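You operate a simulated robot arm through the tools that you are given. There is no shell and no other tool. Be economical: measure what you need, move in short steps, check, and stop when the job is done.

The job below is to be done with a simulated robot arm. You get a single attempt, and the scene is never put back.

TASK
Bolt down the orange washer with the last bolt from the block.
Fine: tighten it with the socket key from the upper drawer; put the key back in and shut the drawer. Where these are worked on the way, their far stop is far enough and under half their travel is too little: upper drawer.

It is judged by the outcome, as a careful person would: the job done as asked, and still so three seconds after it is handed in. It fails if anything else is knocked over, pushed out of place, dropped, spilled or broken.

THE ROBOT
A 6-joint arm with a two-finger parallel gripper, fixed in place. Base frame: the origin is at the foot of the arm, x ahead of it, y to its left, z up. Lengths are in m, angles in rad, forces in N, time in s.
With the tool pointing down near the work surface it reaches from about 0.16 to 0.62 m from the base axis. Its first joint turns from -1.152 to 1.152 rad. Payload 2.7 kg.
Tool frame: the origin (TCP) lies between the finger pads and is the grasp point; the fingertips stand 0.023 m ahead of it; z points along the fingers, y is the line along which they close. Largest opening 0.094 m; finger width 0.038, thickness 0.01; the body of the gripper, 0.054 by 0.096 m, starts 0.039 m behind the TCP.
Orientation is that of the tool frame in the base frame, as a unit quaternion [w, x, y, z]. With the fingers straight down and closing along the base's y, the tool's x points along the base's -x, its y along +y and its z along -z.

THE INTERFACE
- The arm moves only by the tool send_rows. Its argument "targets" is one flat list of numbers, 7 for each row, row after row: the opening, from 0 (shut) to 1 (fully open), then the shift along the base's x, y, z in m, then the turn, a rotation vector about the base's x, y, z in rad. In form: [grip, dx, dy, dz, rx, ry, rz, grip, dx, dy, dz, rx, ry, rz, ...]. A call has 1 to 10 rows; each row shifts and turns the commanded pose from where the row before left it. Each row takes 0.2 s and may step no farther than 0.05 m and 0.15 rad from the row before; otherwise, or with a gripper value out of range, the whole call is refused. A pose out of reach is approached as far as the arm can. The call stops where the force on the tool passes 40 N (or 10 N more than at its start, if that is more) or the arm is blocked; 0.2 s more then pass. Each finger travels about 0.045 m/s and halts on what it meets, pressing with about 22 N; the grip force reading is that of the motor and also rises with nothing between the fingers. The clock runs only during rows and for 0.2 s after the last one: add rows that do not move to give the fingers time. It gives the time, the measured TCP pose, the force on the tool (base axes), the opening and the grip force at its end, in the units of the frame above (readings bear some noise), with the torque about the TCP (base axes, N m) and any sound that the robot's microphone picked up, and new pictures: "views" is both (left out), scene, wrist or none.
- Cameras (640 x 400 px; columns grow to the right, rows downward): "scene" is fixed at [0.0666, -0.4286, 1.4085]; the picture's right is [0.87, -0.50, 0.00], its down [-0.26, -0.46, -0.85] and it looks along [0.42, 0.74, -0.53] (base axes); focal length 308 px, centre (320, 200). "wrist" rides on the gripper at [0.086, 0.016, -0.074] in the tool frame; the picture's right is [-0.18, 0.98, 0.00], its down [-0.58, -0.11, -0.81] and it looks along [-0.79, -0.15, 0.59] (tool axes); focal length 243 px, centre (320, 200). There is no depth. A picture from a camera that has moved, and an enlarged one, comes with that camera's place and axes in the base frame and with its lens. The place of the scene camera against the robot may be out by one fixed shift of up to 0.012 m in any direction.
- enlarge(camera, box): a new picture of the part [left, top, right, bottom] of that camera's present view, enlarged. The clock stands still meanwhile.
- hand_in(): hands the job in; it is judged then, once.

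Work in short steps. Places have to be worked out from the pictures, the camera data and where the tool is seen: move nearer, look again, correct. Check each grasp and each placing, and mend what went wrong. You have 120 turns and 200 pictures in all, those below and enlarged ones among them. Open the gripper and draw the arm clear of the work before you hand the job in, unless the task says otherwise; then end with one line.

The tools are called after "Call:" as a command line: name --argument value ..., lists and objects as JSON in quotes. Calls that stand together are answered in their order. send_rows: Moves the arm, as the interface text tells. Its arguments: {"type":"object","properties":{"targets":{"type":"array","items":{"type":"number"}},"views":{"type":"string","enum":["both","scene","wrist","none"]}},"required":["targets"]} The other tools are called the same way: enlarge (camera, box) takes an enlarged picture of a part of a camera's view; hand_in () hands the job in.

At the start:

```text
time: 0.0
ee_pos: [0.42, 0.0981, 1.1884]
tool_rot: [-0.001, 0.0, 1.0, 0.002]
contact_force: [0.5, 0.4, -0.1]
wrist_torque: [0.0, 0.0, -0.02]
opening: 0.0939
grip_force: 0.1
```

scene: 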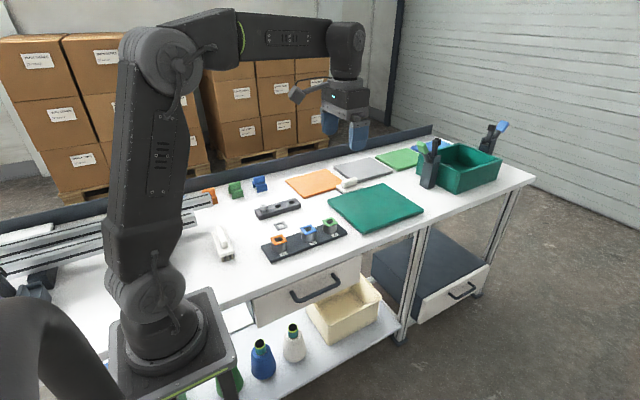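
wrist: 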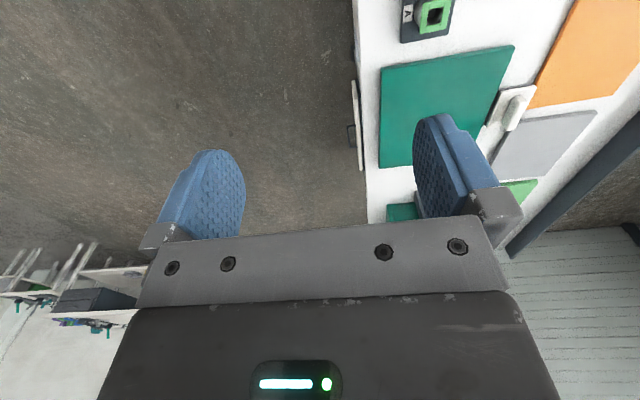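

I start by looking closely at the work area in the scene camera.

Call:
enlarge --camera "scene" --box '[190, 170, 370, 282]'

Call:
enlarge --camera "scene" --box '[240, 240, 500, 400]'

Call:
enlarge --camera "scene" --box '[330, 110, 540, 240]'

```text
3.56 times, centred on (280, 226) of scene
camera zoom: at [0.0666, -0.4286, 1.4085], right [0.87, -0.5, 0.0], down [-0.26, -0.46, -0.85], along [0.42, 0.74, -0.53], focal length 1095 px, centre (462, 108)
```

zoom: 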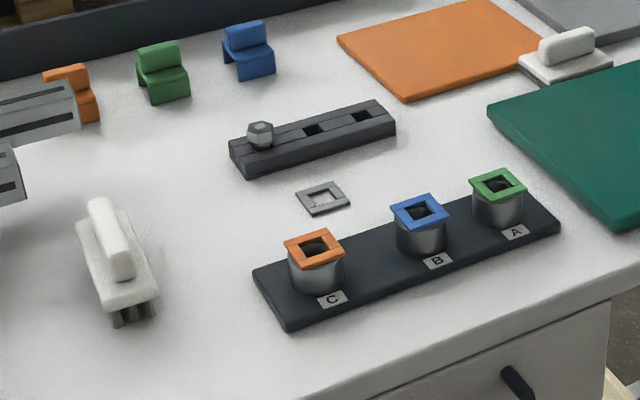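

```text
2.46 times, centred on (370, 320) of scene
camera zoom: at [0.0666, -0.4286, 1.4085], right [0.87, -0.5, 0.0], down [-0.26, -0.46, -0.85], along [0.42, 0.74, -0.53], focal length 758 px, centre (197, -95)
```

zoom: 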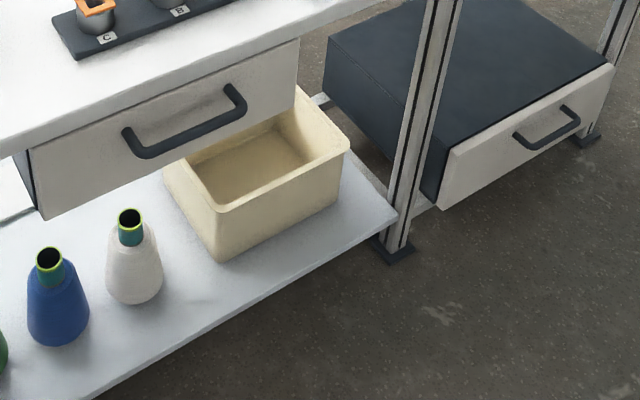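

```text
3.05 times, centred on (435, 175) of scene
camera zoom: at [0.0666, -0.4286, 1.4085], right [0.87, -0.5, 0.0], down [-0.26, -0.46, -0.85], along [0.42, 0.74, -0.53], focal length 939 px, centre (-30, 276)
```

zoom: 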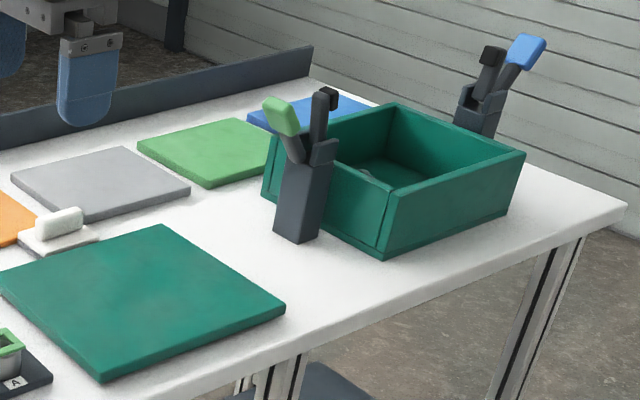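

The table surface comes out at about z 0.77, with the orange post C near (0.32, 0.27, 0.81) and the bolt near (0.34, 0.46). I move over this area for a closer look.

Call:
send_rows --targets '[1, -0.017, 0.028, -0.03, 0, 0, 0, 1, -0.017, 0.028, -0.03, 0, 0, 0, 1, -0.017, 0.028, -0.03, 0, 0, 0, 1, -0.017, 0.028, -0.03, 0, 0, 0, 1, -0.017, 0.028, -0.03, 0, 0, 0, 1, -0.017, 0.028, -0.03, 0, 0, 0]'

```text
time: 1.4
ee_pos: [0.3202, 0.2654, 1.0075]
tool_rot: [0.0, 0.0, 1.0, 0.0]
contact_force: [-0.5, 0.4, -0.2]
wrist_torque: [0.02, 0.02, 0.01]
opening: 0.0937
grip_force: 0.1
camera wrist: at [0.2335, 0.2831, 1.0826], right [0.18, 0.98, 0.0], down [0.58, -0.11, 0.81], along [0.79, -0.15, -0.59], focal length 243 px, centre (320, 200)
```

scene: 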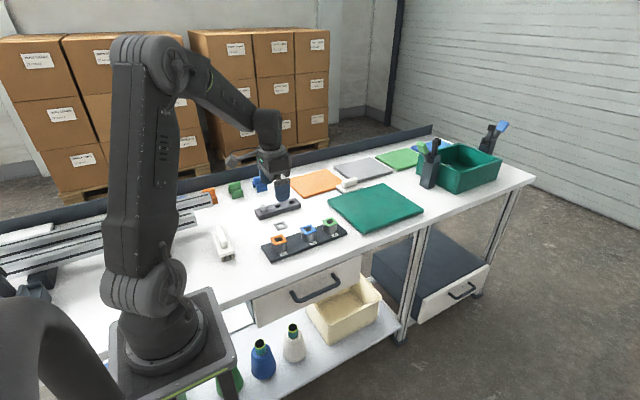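
wrist: 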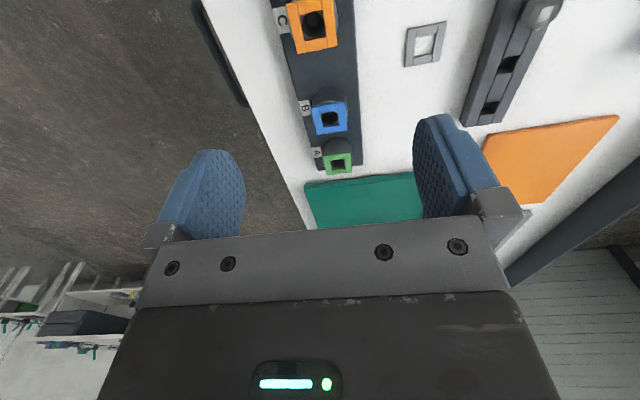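

C is confirmed near (0.318, 0.262) and the bolt near (0.347, 0.466). I move above the bolt to see its head.

Call:
send_rows --targets '[1, 0.007, 0.04, -0.018, 0, 0, 0, 1, 0.007, 0.04, -0.018, 0, 0, 0, 1, 0.007, 0.04, -0.018, 0, 0, 0, 1, 0.003, 0.04, -0.018, 0, 0, 0, 1, 0.002, 0.04, -0.018, 0, 0, 0]' --views "wrist"

Call:
enlarge --camera "wrist" --box '[200, 0, 440, 150]'

```text
time: 2.6
ee_pos: [0.3443, 0.4645, 0.9165]
tool_rot: [0.0, 0.0, 1.0, 0.001]
contact_force: [-0.4, 0.7, 0.6]
wrist_torque: [-0.02, -0.03, -0.01]
opening: 0.0942
grip_force: 0.1
camera wrist: at [0.258, 0.4825, 0.9912], right [0.18, 0.98, 0.0], down [0.58, -0.11, 0.81], along [0.79, -0.15, -0.59], focal length 243 px, centre (320, 200)
```

wrist: 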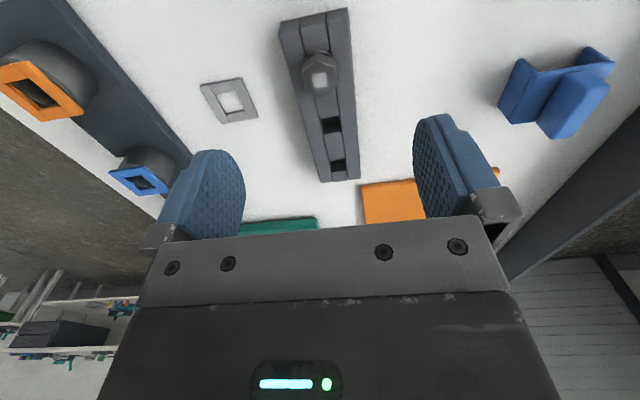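

```text
2.67 times, centred on (320, 75) of wrist
camera zoom: at [0.258, 0.4825, 0.9912], right [0.18, 0.98, 0.0], down [0.58, -0.11, 0.81], along [0.79, -0.15, -0.59], focal length 647 px, centre (320, 533)
```

zoom: 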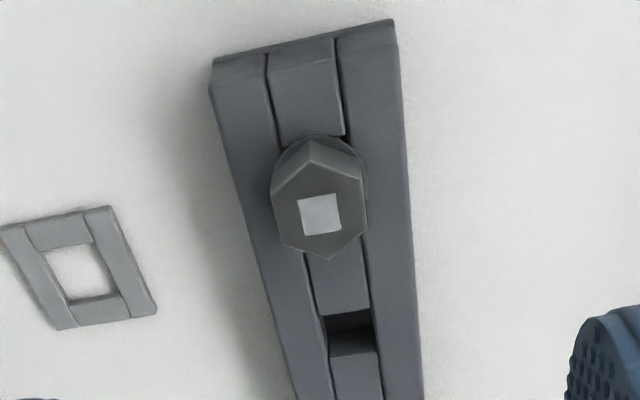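

The hex flats face ±y, so the current finger alignment fits the bolt, which sits about at (0.346, 0.466). I descend part way and check.

Call:
send_rows --targets '[1, 0.001, 0.001, -0.04, 0, 0, 0, 1, 0, 0, -0.035, 0, 0, 0, 1, 0, 0, 0, 0, 0, 0]'

Call:
enlarge --camera "scene" --box '[220, 170, 320, 232]'

```text
time: 3.4
ee_pos: [0.3452, 0.4661, 0.8422]
tool_rot: [0.0, 0.0, 1.0, 0.001]
contact_force: [0.1, -0.5, -0.7]
wrist_torque: [0.0, -0.02, -0.02]
opening: 0.0939
grip_force: 0.2
camera wrist: at [0.2593, 0.4832, 0.9161], right [0.18, 0.98, 0.0], down [0.58, -0.11, 0.81], along [0.79, -0.15, -0.59], focal length 243 px, centre (320, 200)
```

scene: 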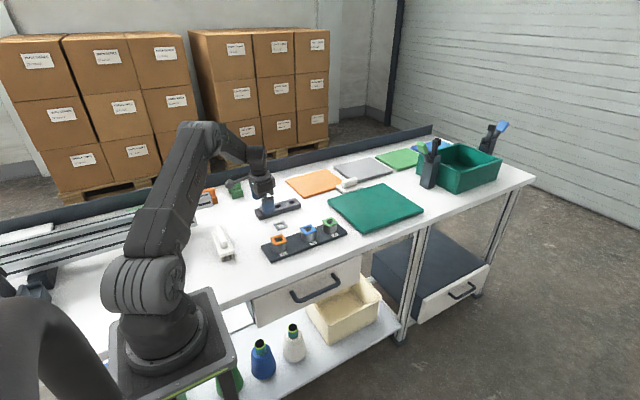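
wrist: 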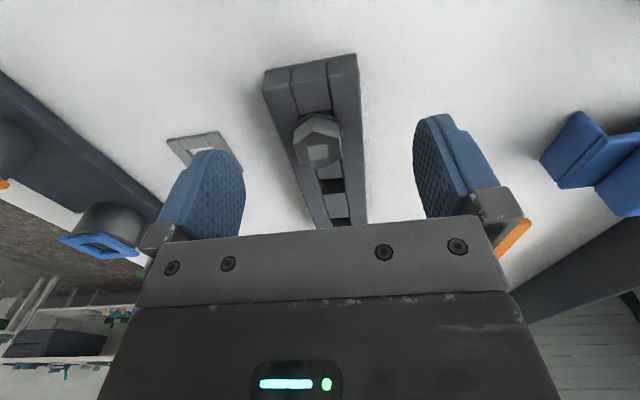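

```text
6.40 times, centred on (270, 201) of scene
camera zoom: at [0.0666, -0.4286, 1.4085], right [0.87, -0.5, 0.0], down [-0.26, -0.46, -0.85], along [0.42, 0.74, -0.53], focal length 1971 px, centre (640, 194)
```

zoom: 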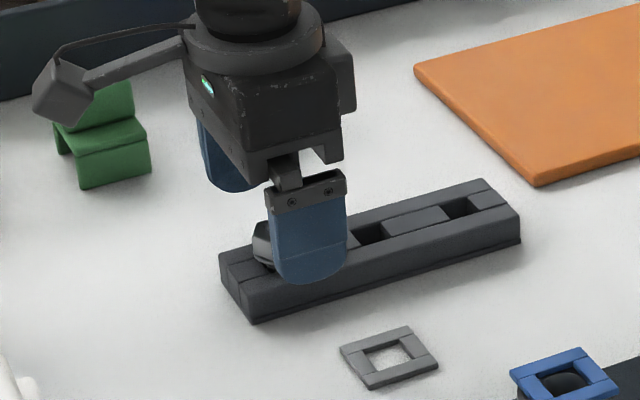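

The head top is at about z 0.82 and the block top near 0.80. I lower until the tips are just above the block, close on the head and check.

Call:
send_rows --targets '[1, 0, 0, -0.017, 0, 0, 0, 0.5, 0, 0, 0, 0, 0, 0, 0.2, 0, 0, 0, 0, 0, 0, 0, 0, 0, 0, 0, 0, 0, 0, 0, 0, 0, 0, 0, 0, 0, 0, 0, 0, 0, 0, 0, 0, 0, 0, 0, 0, 0]'

Call:
enlarge --camera "wrist" --box '[220, 50, 420, 250]'

Call:
enlarge --camera "scene" --box '[220, 170, 320, 232]'

```text
refused: targets must hold 7 numbers for each row
```

```text
2.00 times, centred on (320, 150) of wrist
camera zoom: at [0.2593, 0.4832, 0.9161], right [0.18, 0.98, 0.0], down [0.58, -0.11, 0.81], along [0.79, -0.15, -0.59], focal length 485 px, centre (320, 300)
```

zoom: 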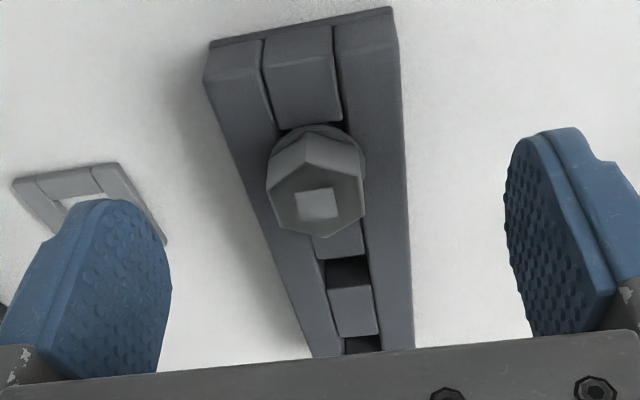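

```text
6.40 times, centred on (270, 201) of scene
camera zoom: at [0.0666, -0.4286, 1.4085], right [0.87, -0.5, 0.0], down [-0.26, -0.46, -0.85], along [0.42, 0.74, -0.53], focal length 1971 px, centre (640, 194)
```

zoom: 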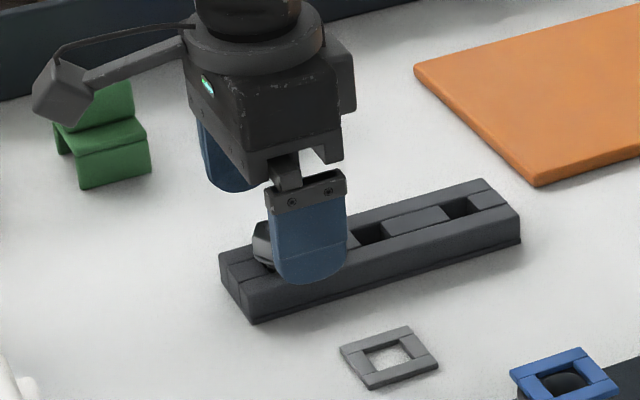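

The call was malformed; I resend it with correct rows.

Call:
send_rows --targets '[1, 0, 0, -0.016, 0, 0, 0, 0.5, 0, 0, 0, 0, 0, 0, 0.2, 0, 0, 0, 0, 0, 0, 0, 0, 0, 0, 0, 0, 0, 0, 0, 0, 0, 0, 0, 0, 0, 0, 0, 0, 0, 0, 0]'

Call:
enlarge --camera "wrist" --box '[220, 50, 420, 250]'

Call:
enlarge --camera "scene" --box '[220, 170, 320, 232]'

```text
time: 4.8
ee_pos: [0.3448, 0.466, 0.8253]
tool_rot: [0.0, 0.0, 1.0, 0.001]
contact_force: [-0.7, -0.9, 0.0]
wrist_torque: [-0.01, -0.02, -0.02]
opening: 0.0235
grip_force: 22.0
camera wrist: at [0.2587, 0.4833, 0.9003], right [0.18, 0.98, 0.0], down [0.58, -0.11, 0.81], along [0.79, -0.15, -0.59], focal length 243 px, centre (320, 200)
```

scene: 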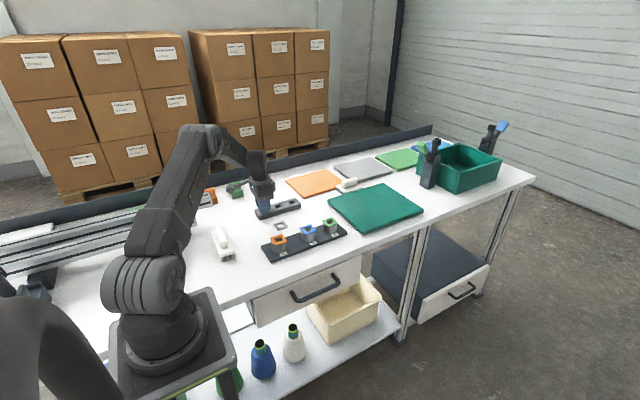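
wrist: 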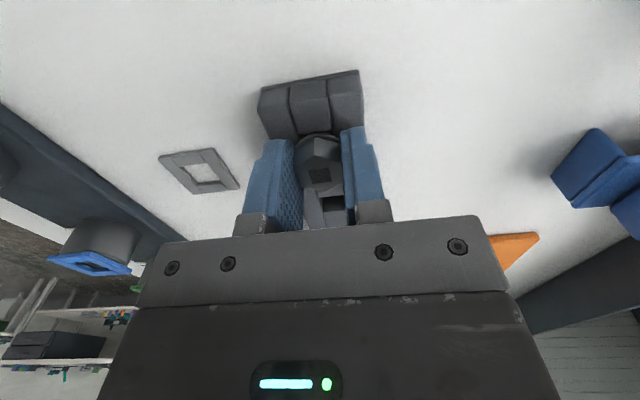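

```text
2.00 times, centred on (320, 150) of wrist
camera zoom: at [0.2587, 0.4833, 0.9003], right [0.18, 0.98, 0.0], down [0.58, -0.11, 0.81], along [0.79, -0.15, -0.59], focal length 485 px, centre (320, 300)
```

zoom: 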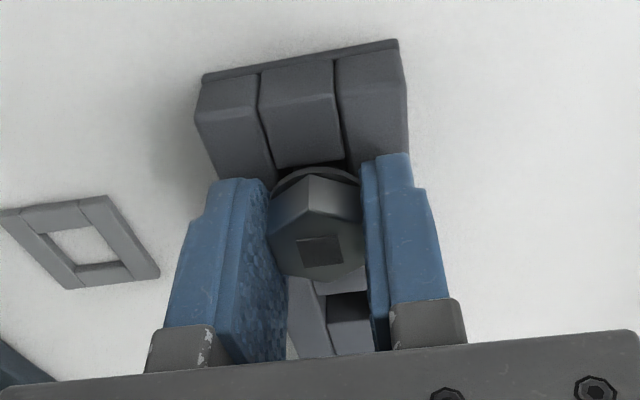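

```text
6.40 times, centred on (270, 201) of scene
camera zoom: at [0.0666, -0.4286, 1.4085], right [0.87, -0.5, 0.0], down [-0.26, -0.46, -0.85], along [0.42, 0.74, -0.53], focal length 1971 px, centre (640, 194)
```

zoom: 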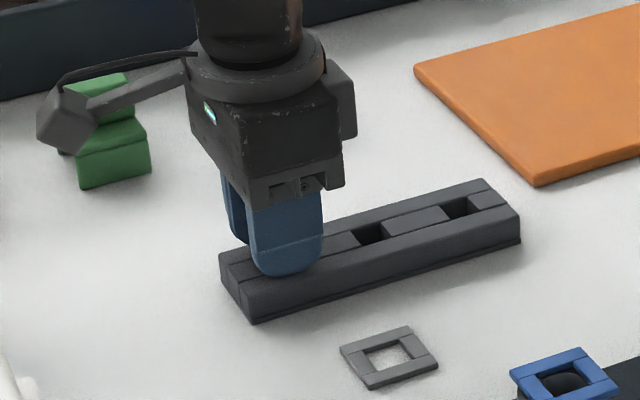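

The head is gripped at 23.5 mm. I lift it clear of the block.

Call:
send_rows --targets '[0, 0, 0, 0.01, 0, 0, 0, 0, 0, 0, 0.02, 0, 0, 0, 0, 0, 0, 0.03, 0, 0, 0, 0, 0, 0, 0.03, 0, 0, 0]'

Call:
enlarge --camera "scene" --box '[220, 170, 320, 232]'

Call:
enlarge --camera "wrist" --box '[220, 50, 420, 250]'

```text
time: 5.8
ee_pos: [0.3451, 0.4657, 0.9151]
tool_rot: [0.0, 0.0, 1.0, -0.001]
contact_force: [0.0, -0.6, -1.1]
wrist_torque: [-0.01, -0.01, 0.01]
opening: 0.0232
grip_force: 22.0
camera wrist: at [0.2593, 0.4835, 0.99], right [0.18, 0.98, 0.0], down [0.58, -0.11, 0.81], along [0.79, -0.15, -0.59], focal length 243 px, centre (320, 200)
```

scene: 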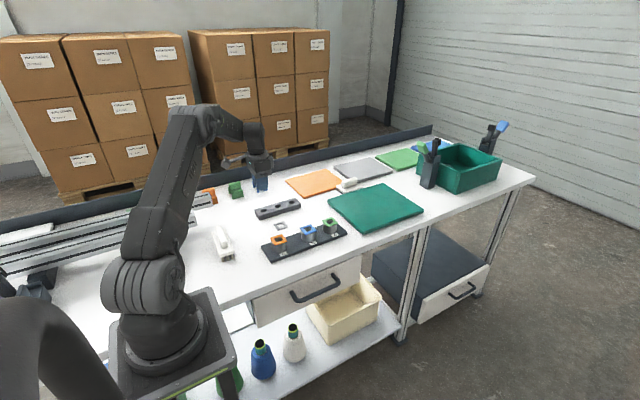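
wrist: 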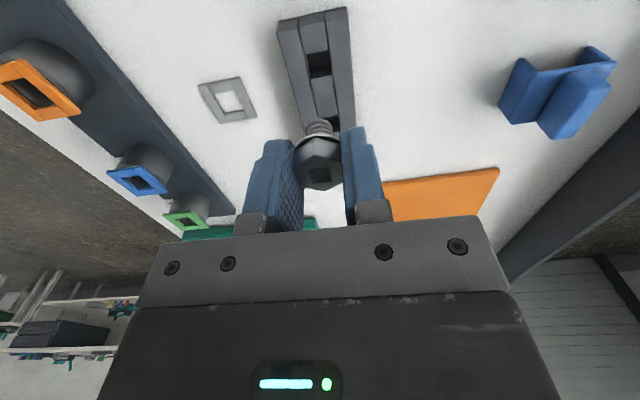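

```text
6.40 times, centred on (270, 201) of scene
camera zoom: at [0.0666, -0.4286, 1.4085], right [0.87, -0.5, 0.0], down [-0.26, -0.46, -0.85], along [0.42, 0.74, -0.53], focal length 1971 px, centre (640, 194)
```

zoom: 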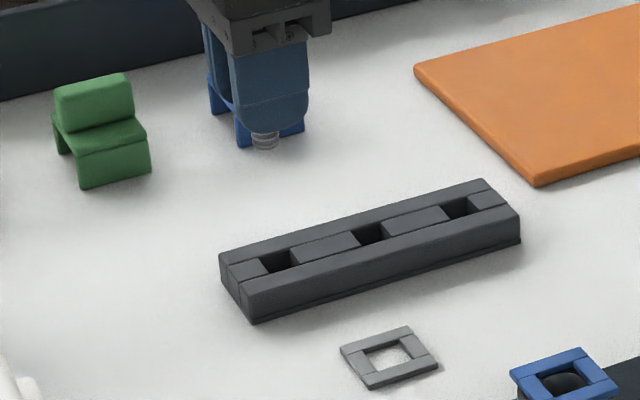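

```text
2.00 times, centred on (320, 150) of wrist
camera zoom: at [0.2593, 0.4835, 0.99], right [0.18, 0.98, 0.0], down [0.58, -0.11, 0.81], along [0.79, -0.15, -0.59], focal length 485 px, centre (320, 300)
```

zoom: 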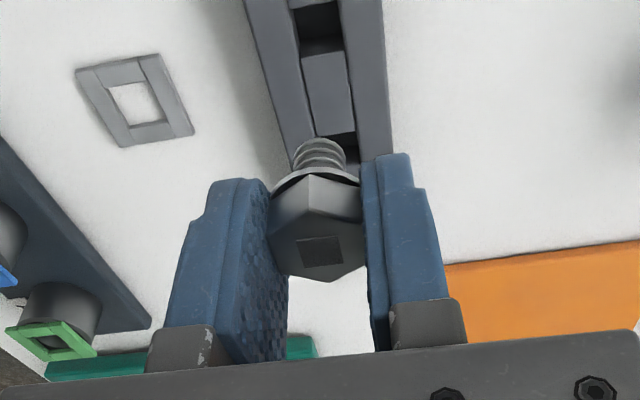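

The bolt is held straight, with its threaded shank down. I carry it above post C and look.

Call:
send_rows --targets '[0, -0.006, -0.042, 0.01, 0, 0, 0, 0, -0.006, -0.042, 0, 0, 0, 0, 0, -0.006, -0.042, 0, 0, 0, 0, 0, -0.005, -0.042, 0, 0, 0, 0, 0, -0.005, -0.038, 0, 0, 0, 0, 0, 0, 0, 0, 0, 0, 0]'

Call:
enlarge --camera "wrist" --box '[200, 0, 440, 200]'

Call:
enlarge --camera "scene" --box '[230, 200, 330, 262]'

```text
time: 7.2
ee_pos: [0.3178, 0.261, 0.9283]
tool_rot: [0.0, -0.001, 1.0, 0.001]
contact_force: [0.3, -0.1, -1.2]
wrist_torque: [-0.02, 0.01, -0.03]
opening: 0.0232
grip_force: 21.7
camera wrist: at [0.2318, 0.2782, 1.0021], right [0.18, 0.98, 0.0], down [0.58, -0.11, 0.81], along [0.79, -0.15, -0.59], focal length 243 px, centre (320, 200)
```

scene: 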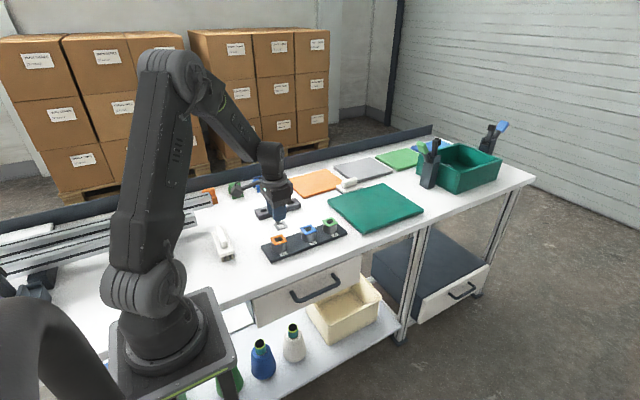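
wrist: 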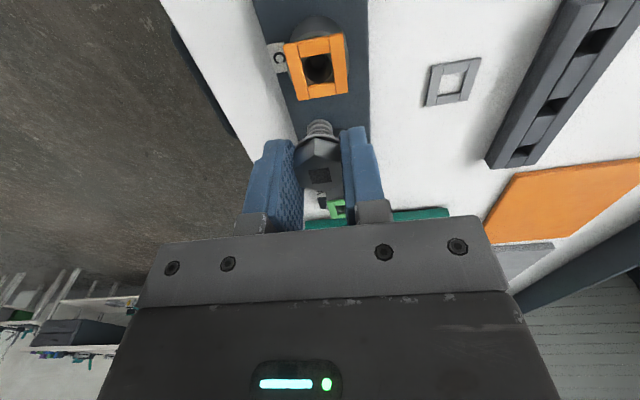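

```text
2.00 times, centred on (320, 100) of wrist
camera zoom: at [0.2318, 0.2782, 1.0021], right [0.18, 0.98, 0.0], down [0.58, -0.11, 0.81], along [0.79, -0.15, -0.59], focal length 485 px, centre (320, 400)
```

zoom: 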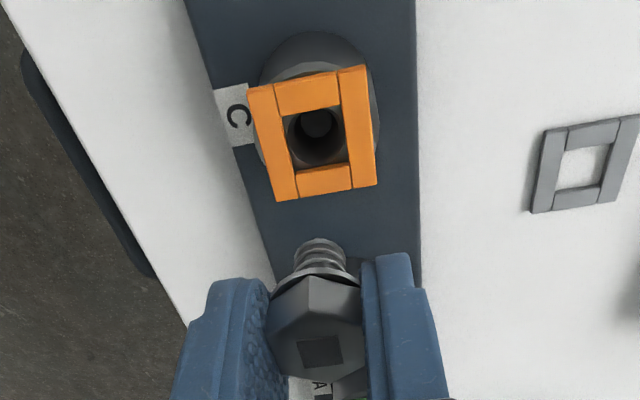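

```text
6.40 times, centred on (280, 231) of scene
camera zoom: at [0.0666, -0.4287, 1.4085], right [0.87, -0.5, 0.0], down [-0.26, -0.46, -0.85], along [0.42, 0.74, -0.53], focal length 1971 px, centre (576, 2)
```

zoom: 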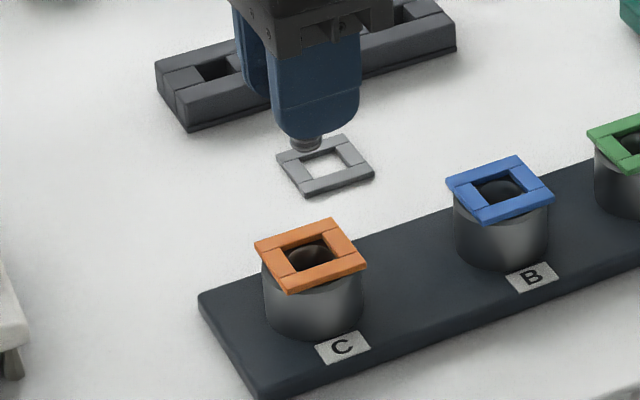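

The washer hole centre comes out near (0.315, 0.2605), with its top at z ≈ 0.822. I lower to just above it and refine.

Call:
send_rows --targets '[0, -0.003, 0, -0.02, 0, 0, 0, 0, 0, 0, -0.02, 0, 0, 0, 0, 0, 0, 0, 0, 0, 0]'

Call:
enlarge --camera "wrist" --box '[220, 40, 420, 200]'

Call:
enlarge --camera "scene" --box '[230, 200, 330, 262]'

```text
time: 8.0
ee_pos: [0.3145, 0.262, 0.8871]
tool_rot: [0.0, 0.0, 1.0, 0.001]
contact_force: [-0.6, -0.6, -1.0]
wrist_torque: [0.0, 0.02, 0.0]
opening: 0.0233
grip_force: 21.8
camera wrist: at [0.2283, 0.2792, 0.9615], right [0.18, 0.98, 0.0], down [0.58, -0.11, 0.81], along [0.79, -0.15, -0.59], focal length 243 px, centre (320, 200)
```

scene: 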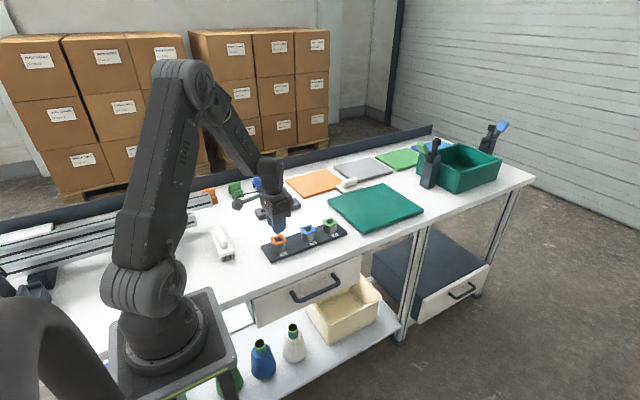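
wrist: 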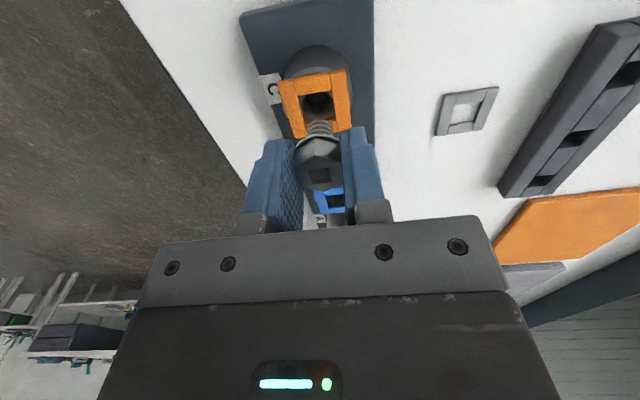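

```text
2.50 times, centred on (320, 120) of wrist
camera zoom: at [0.2283, 0.2792, 0.9615], right [0.18, 0.98, 0.0], down [0.58, -0.11, 0.81], along [0.79, -0.15, -0.59], focal length 606 px, centre (320, 400)
```

zoom: 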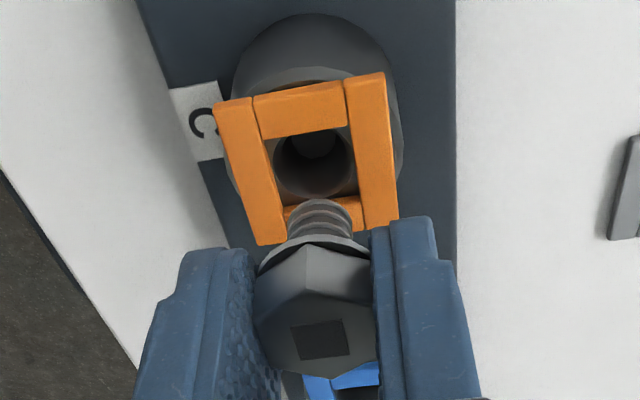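

```text
6.40 times, centred on (280, 231) of scene
camera zoom: at [0.0666, -0.4286, 1.4085], right [0.87, -0.5, 0.0], down [-0.26, -0.46, -0.85], along [0.42, 0.74, -0.53], focal length 1971 px, centre (576, 2)
```

zoom: 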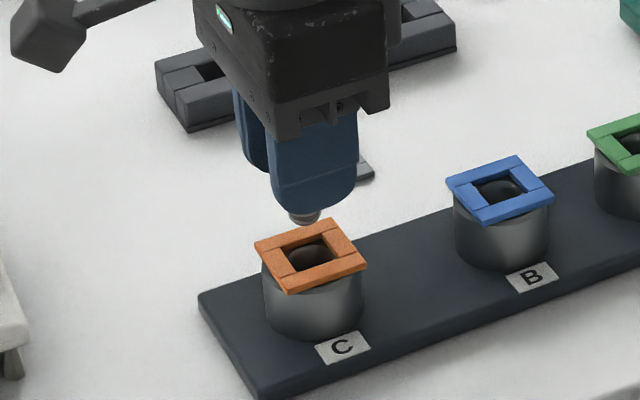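

The bolt is aligned to within about 1 mm. I nudge y by -1 mm and lower it gently into the hole.

Call:
send_rows --targets '[0, 0.001, -0.001, -0.008, 0, 0, 0, 0, 0, 0, -0.008, 0, 0, 0, 0, 0, 0, -0.006, 0, 0, 0]'

Call:
enlarge --camera "wrist" --box '[220, 40, 420, 200]'

Call:
enlarge --camera "scene" --box '[230, 200, 330, 262]'

```text
time: 8.8
ee_pos: [0.3157, 0.26, 0.8657]
tool_rot: [0.0, 0.0, 1.0, 0.001]
contact_force: [-0.6, -0.1, -0.2]
wrist_torque: [-0.03, -0.03, -0.02]
opening: 0.0229
grip_force: 22.2
camera wrist: at [0.2297, 0.2773, 0.9398], right [0.18, 0.98, 0.0], down [0.58, -0.11, 0.81], along [0.79, -0.15, -0.59], focal length 243 px, centre (320, 200)
```

scene: 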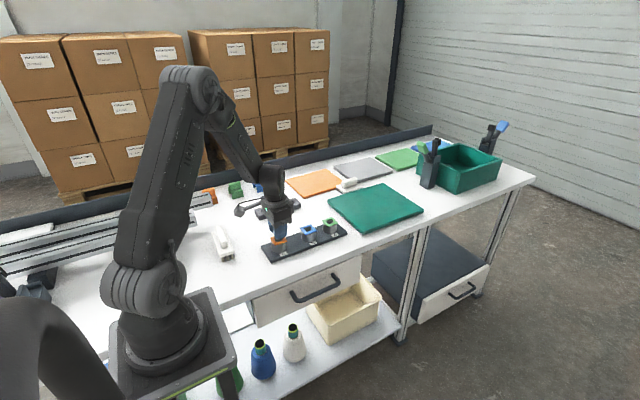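
wrist: 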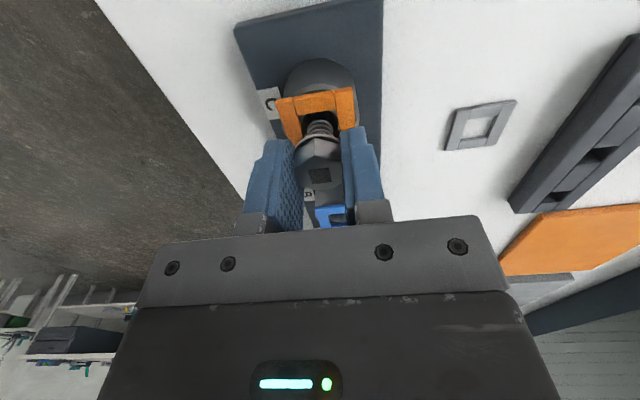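

```text
2.50 times, centred on (320, 120) of wrist
camera zoom: at [0.2297, 0.2773, 0.9398], right [0.18, 0.98, 0.0], down [0.58, -0.11, 0.81], along [0.79, -0.15, -0.59], focal length 606 px, centre (320, 400)
```

zoom: 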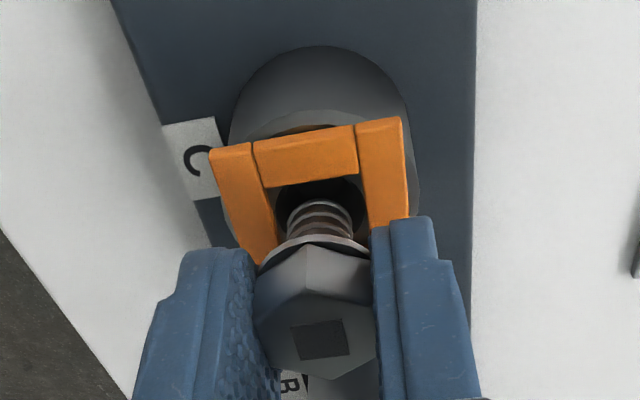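

```text
6.40 times, centred on (280, 231) of scene
camera zoom: at [0.0666, -0.4286, 1.4085], right [0.87, -0.5, 0.0], down [-0.26, -0.46, -0.85], along [0.42, 0.74, -0.53], focal length 1971 px, centre (576, 2)
```

zoom: 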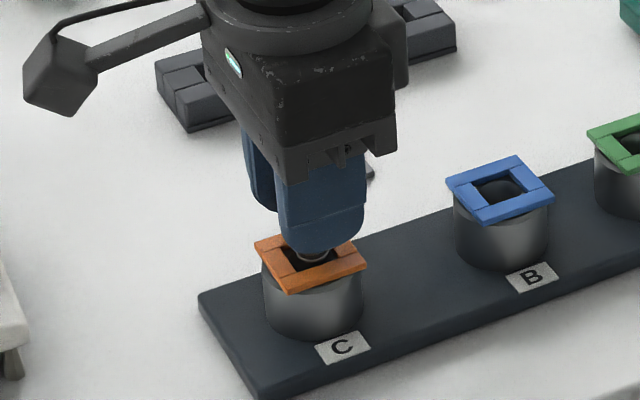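

The shank is over the hole, so I keep lowering in small steps.

Call:
send_rows --targets '[0, 0, 0, -0.006, 0, 0, 0, 0, 0, 0, -0.006, 0, 0, 0, 0, 0, 0, -0.004, 0, 0, 0, 0, 0, 0, 0, 0, 0, 0]'

Call:
enlarge --camera "wrist" --box '[220, 40, 420, 200]'

Call:
enlarge --camera "scene" --box '[230, 200, 330, 262]'

```text
time: 9.8
ee_pos: [0.3158, 0.2597, 0.8497]
tool_rot: [0.002, -0.002, 1.0, 0.001]
contact_force: [-0.3, -5.7, 19.8]
wrist_torque: [-0.12, -0.01, 0.04]
opening: 0.0238
grip_force: 22.1
camera wrist: at [0.2298, 0.2773, 0.9237], right [0.18, 0.98, 0.0], down [0.58, -0.11, 0.81], along [0.79, -0.15, -0.59], focal length 243 px, centre (320, 200)
```

scene: 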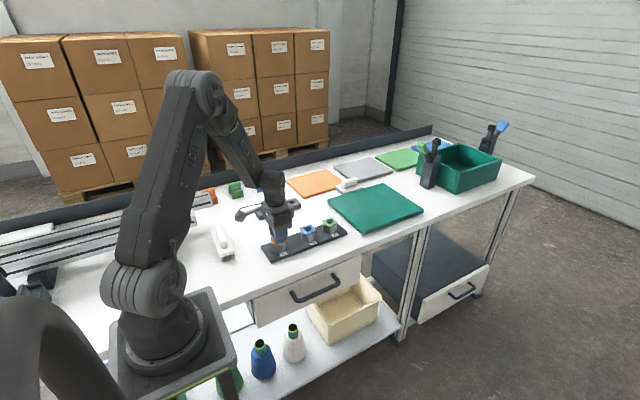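
wrist: 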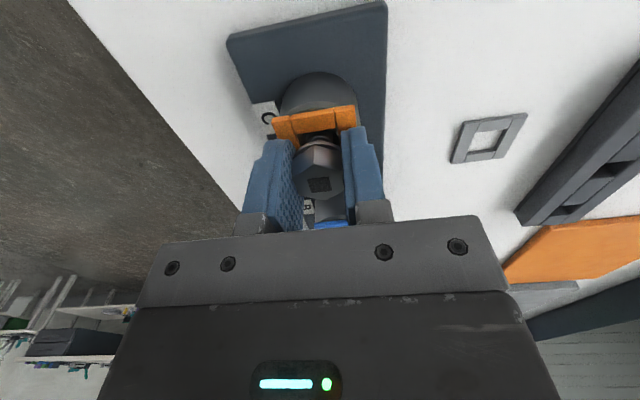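

```text
2.50 times, centred on (320, 120) of wrist
camera zoom: at [0.2298, 0.2773, 0.9237], right [0.18, 0.98, 0.0], down [0.58, -0.11, 0.81], along [0.79, -0.15, -0.59], focal length 606 px, centre (320, 400)
```

zoom: 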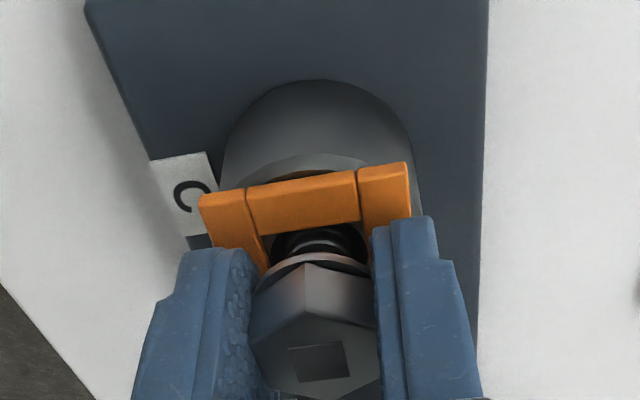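

```text
6.40 times, centred on (280, 231) of scene
camera zoom: at [0.0664, -0.4289, 1.4084], right [0.87, -0.5, 0.0], down [-0.26, -0.46, -0.85], along [0.42, 0.74, -0.53], focal length 1971 px, centre (576, 2)
```

zoom: 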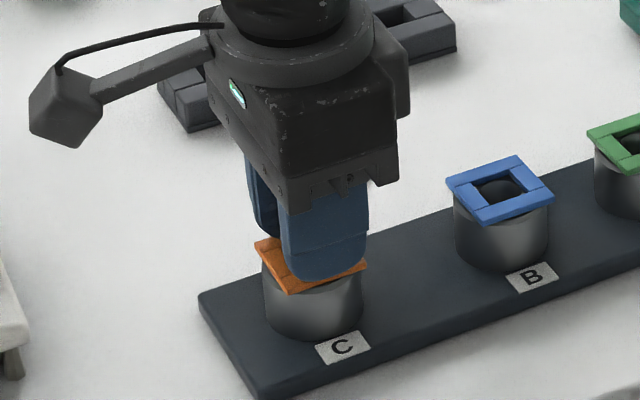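

Contact comes at about 20 N, with a sideways push towards -y. I yield 1.5 mm that way and see if the force changes.

Call:
send_rows --targets '[0, 0, -0.0015, 0.001, 0, 0, 0, 0, 0, 0, 0, 0, 0, 0]' --views "none"

Call:
enlarge --camera "wrist" --box '[270, 80, 370, 200]'

```text
time: 10.4
ee_pos: [0.3159, 0.2588, 0.8502]
tool_rot: [0.001, -0.001, 1.0, 0.002]
contact_force: [7.1, 12.1, -4.1]
wrist_torque: [0.07, 0.02, -0.03]
opening: 0.0237
grip_force: 21.9
```

```text
3.33 times, centred on (320, 140) of wrist
camera zoom: at [0.2297, 0.2771, 0.9242], right [0.18, 0.98, 0.0], down [0.58, -0.11, 0.81], along [0.79, -0.14, -0.59], focal length 809 px, centre (320, 400)
```

zoom: 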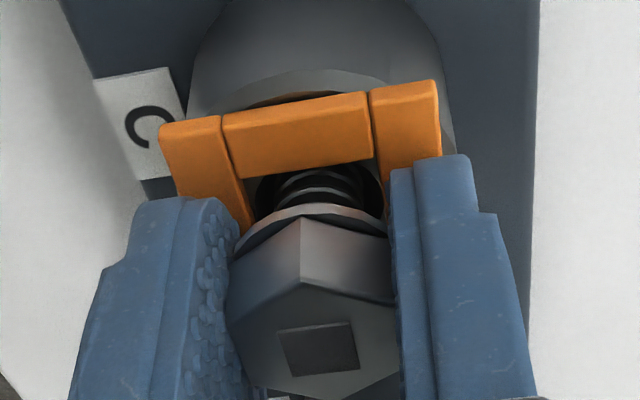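

The side force reversed, so the shank is captured in the bore. I recentre and press down again to see if it goes deeper.

Call:
send_rows --targets '[0, 0.0007, 0.001, -0.001, 0, 0, 0, 0, 0, 0, -0.002, 0, 0, 0, 0, 0, 0, 0, 0, 0, 0]' --views "none"

```text
time: 11.2
ee_pos: [0.3174, 0.2604, 0.8491]
tool_rot: [0.002, -0.001, 1.0, 0.001]
contact_force: [-12.3, 3.0, 35.8]
wrist_torque: [0.02, 0.22, 0.01]
opening: 0.0239
grip_force: 21.8
```

A firm stop at z 0.849 suggests the thread start. I relax the load, release gently and look at how the bolt stands.

Call:
send_rows --targets '[0, -0.0008, -0.0003, 0.0025, 0, 0, 0, 0, 0, 0, 0, 0, 0, 0, 0.35, 0, 0, 0, 0, 0, 0, 0.5, 0, 0, 0, 0, 0, 0, 0.6, 0, 0, 0, 0, 0, 0, 0.6, 0, 0, 0.03, 0, 0, 0, 0.6, 0, 0, 0.03, 0, 0, 0]'

Call:
enlarge --camera "wrist" --box '[220, 0, 420, 160]'

Call:
enlarge --camera "scene" --box '[230, 200, 330, 262]'

```text
time: 12.8
ee_pos: [0.3165, 0.2593, 0.91]
tool_rot: [-0.001, 0.0, 1.0, 0.0]
contact_force: [-0.3, -0.2, 0.2]
wrist_torque: [0.02, 0.0, 0.01]
opening: 0.0562
grip_force: 0.1
camera wrist: at [0.2295, 0.276, 0.9842], right [0.18, 0.98, 0.0], down [0.58, -0.11, 0.81], along [0.79, -0.15, -0.59], focal length 243 px, centre (320, 200)
```

scene: 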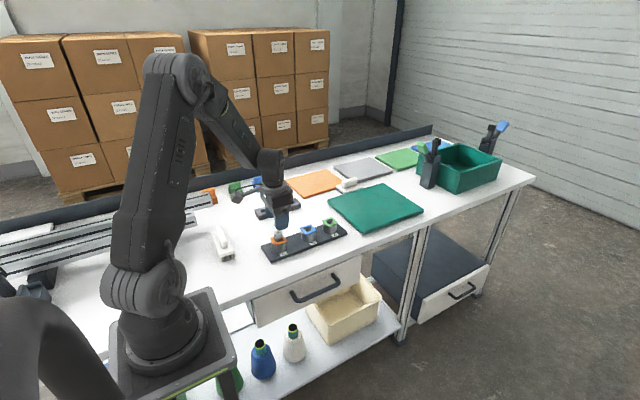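
wrist: 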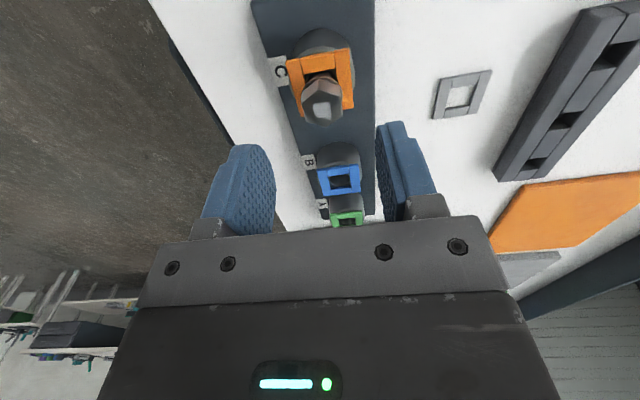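

```text
2.50 times, centred on (320, 80) of wrist
camera zoom: at [0.2295, 0.276, 0.9842], right [0.18, 0.98, 0.0], down [0.58, -0.11, 0.81], along [0.79, -0.15, -0.59], focal length 606 px, centre (320, 500)
```

zoom: 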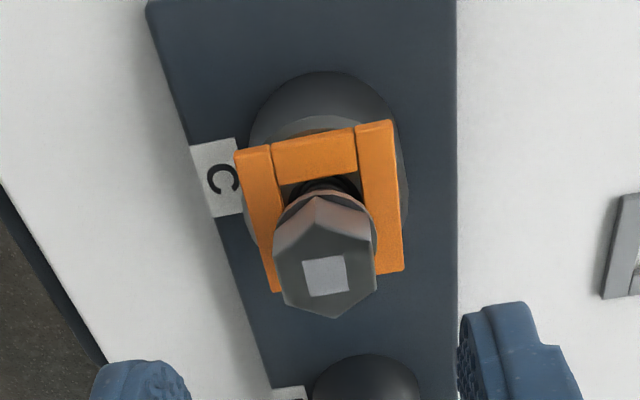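

```text
6.40 times, centred on (280, 231) of scene
camera zoom: at [0.0666, -0.4286, 1.4085], right [0.87, -0.5, 0.0], down [-0.26, -0.46, -0.85], along [0.42, 0.74, -0.53], focal length 1971 px, centre (576, 2)
```

zoom: 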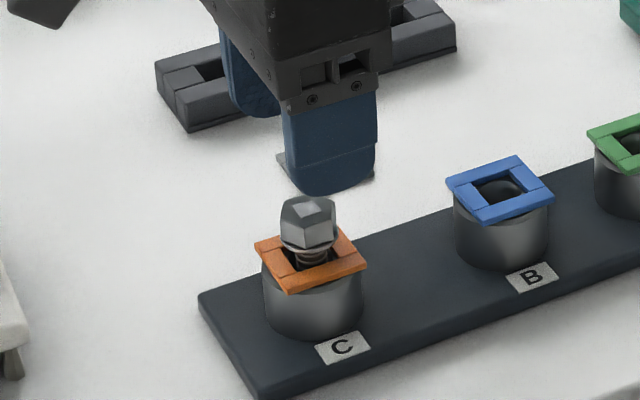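

The bolt stands upright at its thread start, a few mm proud. Now the drawer: I move in front of the bench, tilting the tool towards +y so that the camera sees the handle.

Call:
send_rows --targets '[0.6, 0, 0, 0.05, 0, 0, 0, 0.6, 0, 0, 0.04, 0, 0, 0, 0.6, 0, -0.049, 0, 0, 0, 0, 0.6, 0, -0.049, 0, 0.13, 0, 0, 0.6, 0, -0.049, 0, 0.13, 0, 0, 0.6, 0, -0.049, 0, 0.13, 0, 0, 0.6, 0, -0.049, 0, 0.13, 0, 0, 0.6, 0, -0.049, -0.005, 0.13, 0, 0, 0.6, 0, -0.03, -0.03, 0.13, 0, 0]'

```text
time: 14.8
ee_pos: [0.317, -0.0652, 0.9671]
tool_rot: [0.001, 0.0, 0.924, 0.381]
contact_force: [-0.3, 0.3, -1.0]
wrist_torque: [0.03, -0.01, 0.03]
opening: 0.0563
grip_force: 0.0
camera wrist: at [0.2308, -0.105, 1.0306], right [0.18, 0.7, 0.69], down [0.58, -0.65, 0.5], along [0.79, 0.31, -0.52], focal length 243 px, centre (320, 200)
```

scene: 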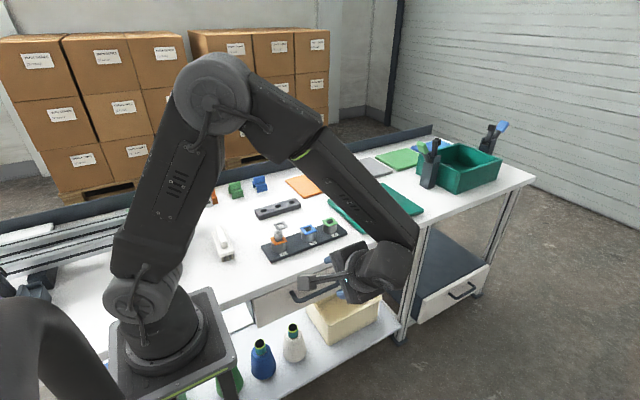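
wrist: 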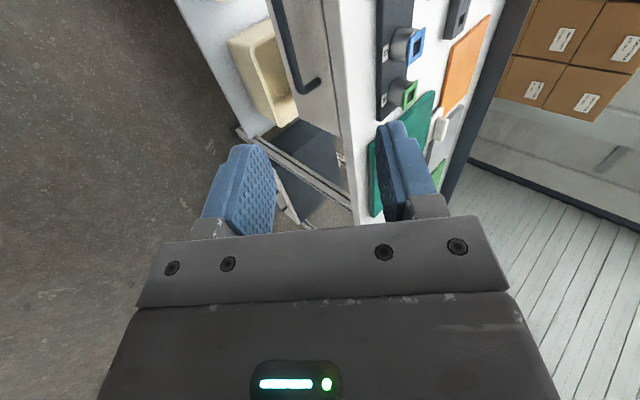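

Call:
enlarge --camera "wrist" --box '[220, 0, 380, 160]'

Call:
enlarge --camera "scene" --box '[230, 240, 400, 350]'

```text
2.50 times, centred on (300, 80) of wrist
camera zoom: at [0.2308, -0.105, 1.0306], right [0.18, 0.7, 0.69], down [0.58, -0.65, 0.5], along [0.79, 0.31, -0.52], focal length 606 px, centre (370, 500)
```

zoom: 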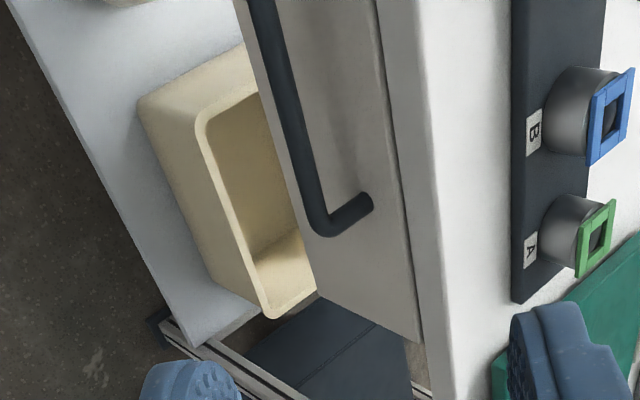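

```text
3.64 times, centred on (315, 295) of scene
camera zoom: at [0.0666, -0.4286, 1.4085], right [0.87, -0.5, 0.0], down [-0.26, -0.46, -0.85], along [0.42, 0.74, -0.53], focal length 1120 px, centre (338, -146)
```

zoom: 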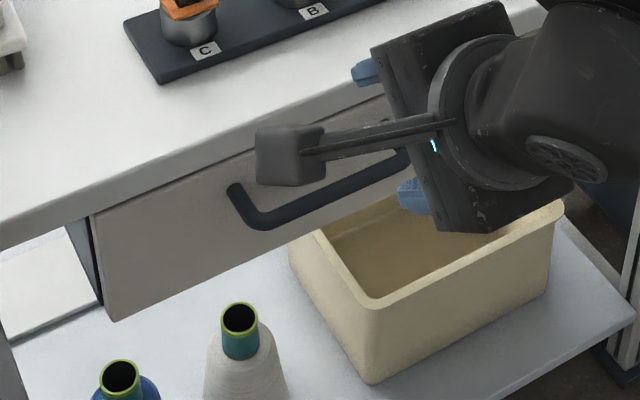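

The handle bar runs x 0.32–0.45 at about y 0.13, z 0.68. I tilt the tool to horizontal (pointing +y) and come down in front of it.

Call:
send_rows --targets '[0.6, 0.011, 0.005, -0.03, 0.13, 0, 0, 0.6, 0.011, 0.005, -0.03, 0.13, 0, 0, 0.6, 0.011, 0.005, -0.03, 0.13, 0, 0, 0.6, 0.011, 0.005, -0.03, 0.13, 0, 0, 0.6, 0.011, 0.005, -0.03, 0.13, 0, 0, 0.6, 0.011, 0.005, -0.03, 0.135, 0, 0, 0.6, 0.004, 0, -0.04, 0, 0, 0, 0.6, 0, 0, 0, 0, 0, 0]'

Call:
enlarge --camera "wrist" --box '[220, 20, 460, 220]'

```text
time: 16.6
ee_pos: [0.3873, -0.0344, 0.7448]
tool_rot: [0.0, -0.001, 0.708, 0.706]
contact_force: [-0.1, -0.7, 0.2]
wrist_torque: [-0.01, 0.0, 0.0]
opening: 0.0564
grip_force: 0.1
camera wrist: at [0.3007, -0.1082, 0.7607], right [0.18, 0.0, 0.98], down [0.58, -0.81, -0.11], along [0.79, 0.59, -0.15], focal length 243 px, centre (320, 200)
```

scene: 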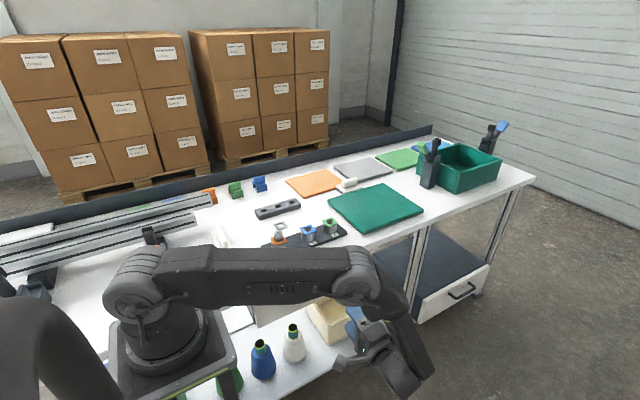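
wrist: 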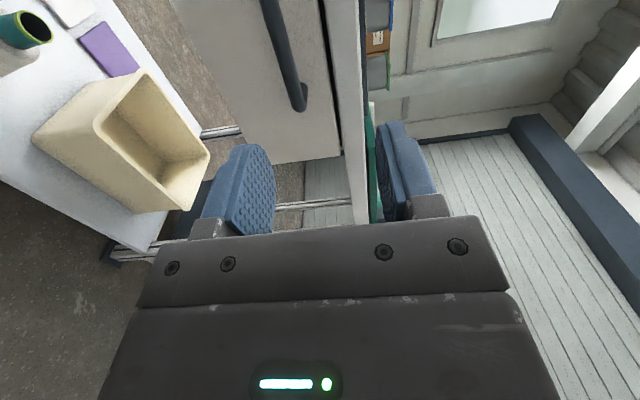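

```text
2.00 times, centred on (340, 120) of wrist
camera zoom: at [0.3007, -0.1082, 0.7607], right [0.18, 0.0, 0.98], down [0.58, -0.81, -0.11], along [0.79, 0.59, -0.15], focal length 485 px, centre (280, 360)
```

zoom: 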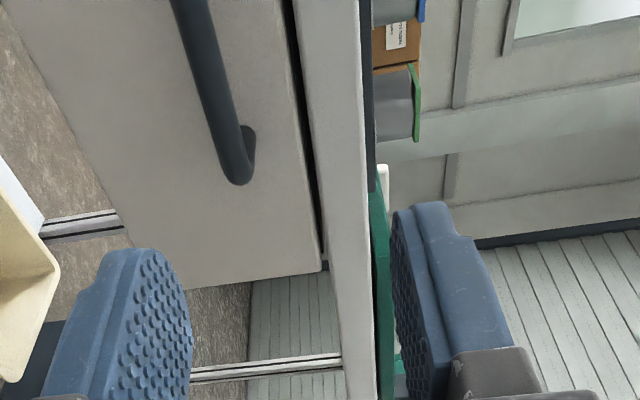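

The bar is more precisely at y 0.13, z 0.709. I narrow the grip, line up and advance in stages.

Call:
send_rows --targets '[0.4, 0, 0, -0.036, 0, 0, 0, 0.4, 0, 0.04, 0, 0, 0, 0, 0.4, 0, 0.04, 0, 0, 0, 0, 0.4, 0, 0.03, 0, 0, 0, 0, 0.4, 0, 0.02, 0, 0, 0, 0, 0.4, 0, 0, 0, 0, 0, 0]'

Call:
enlarge --camera "wrist" --box '[220, 20, 460, 220]'

```text
time: 18.0
ee_pos: [0.3857, 0.0953, 0.7079]
tool_rot: [0.0, 0.001, 0.709, 0.705]
contact_force: [-0.9, -0.3, 0.4]
wrist_torque: [0.0, 0.01, -0.02]
opening: 0.0378
grip_force: 0.0
camera wrist: at [0.2991, 0.0223, 0.7242], right [0.18, 0.0, 0.98], down [0.58, -0.81, -0.1], along [0.79, 0.59, -0.15], focal length 243 px, centre (320, 200)
```

scene: 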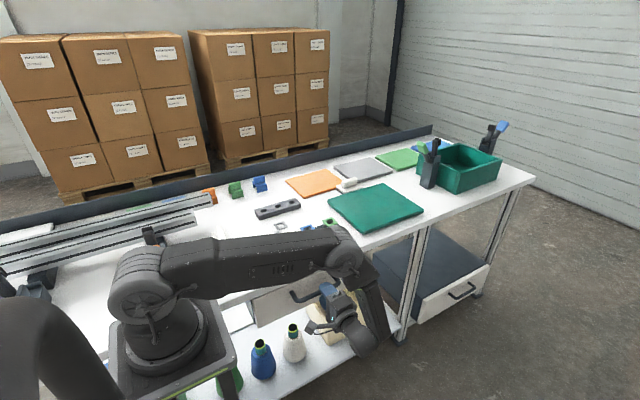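
wrist: 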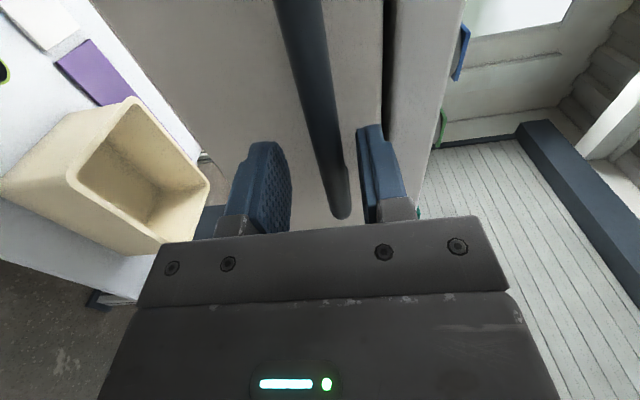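

```text
2.00 times, centred on (340, 120) of wrist
camera zoom: at [0.2991, 0.0223, 0.7242], right [0.18, 0.0, 0.98], down [0.58, -0.81, -0.1], along [0.79, 0.59, -0.15], focal length 485 px, centre (280, 360)
```

zoom: 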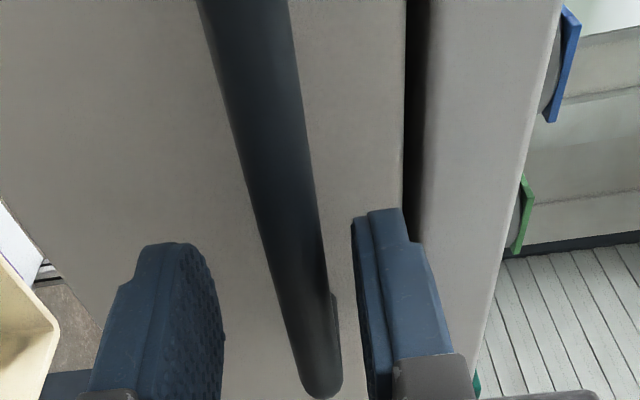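

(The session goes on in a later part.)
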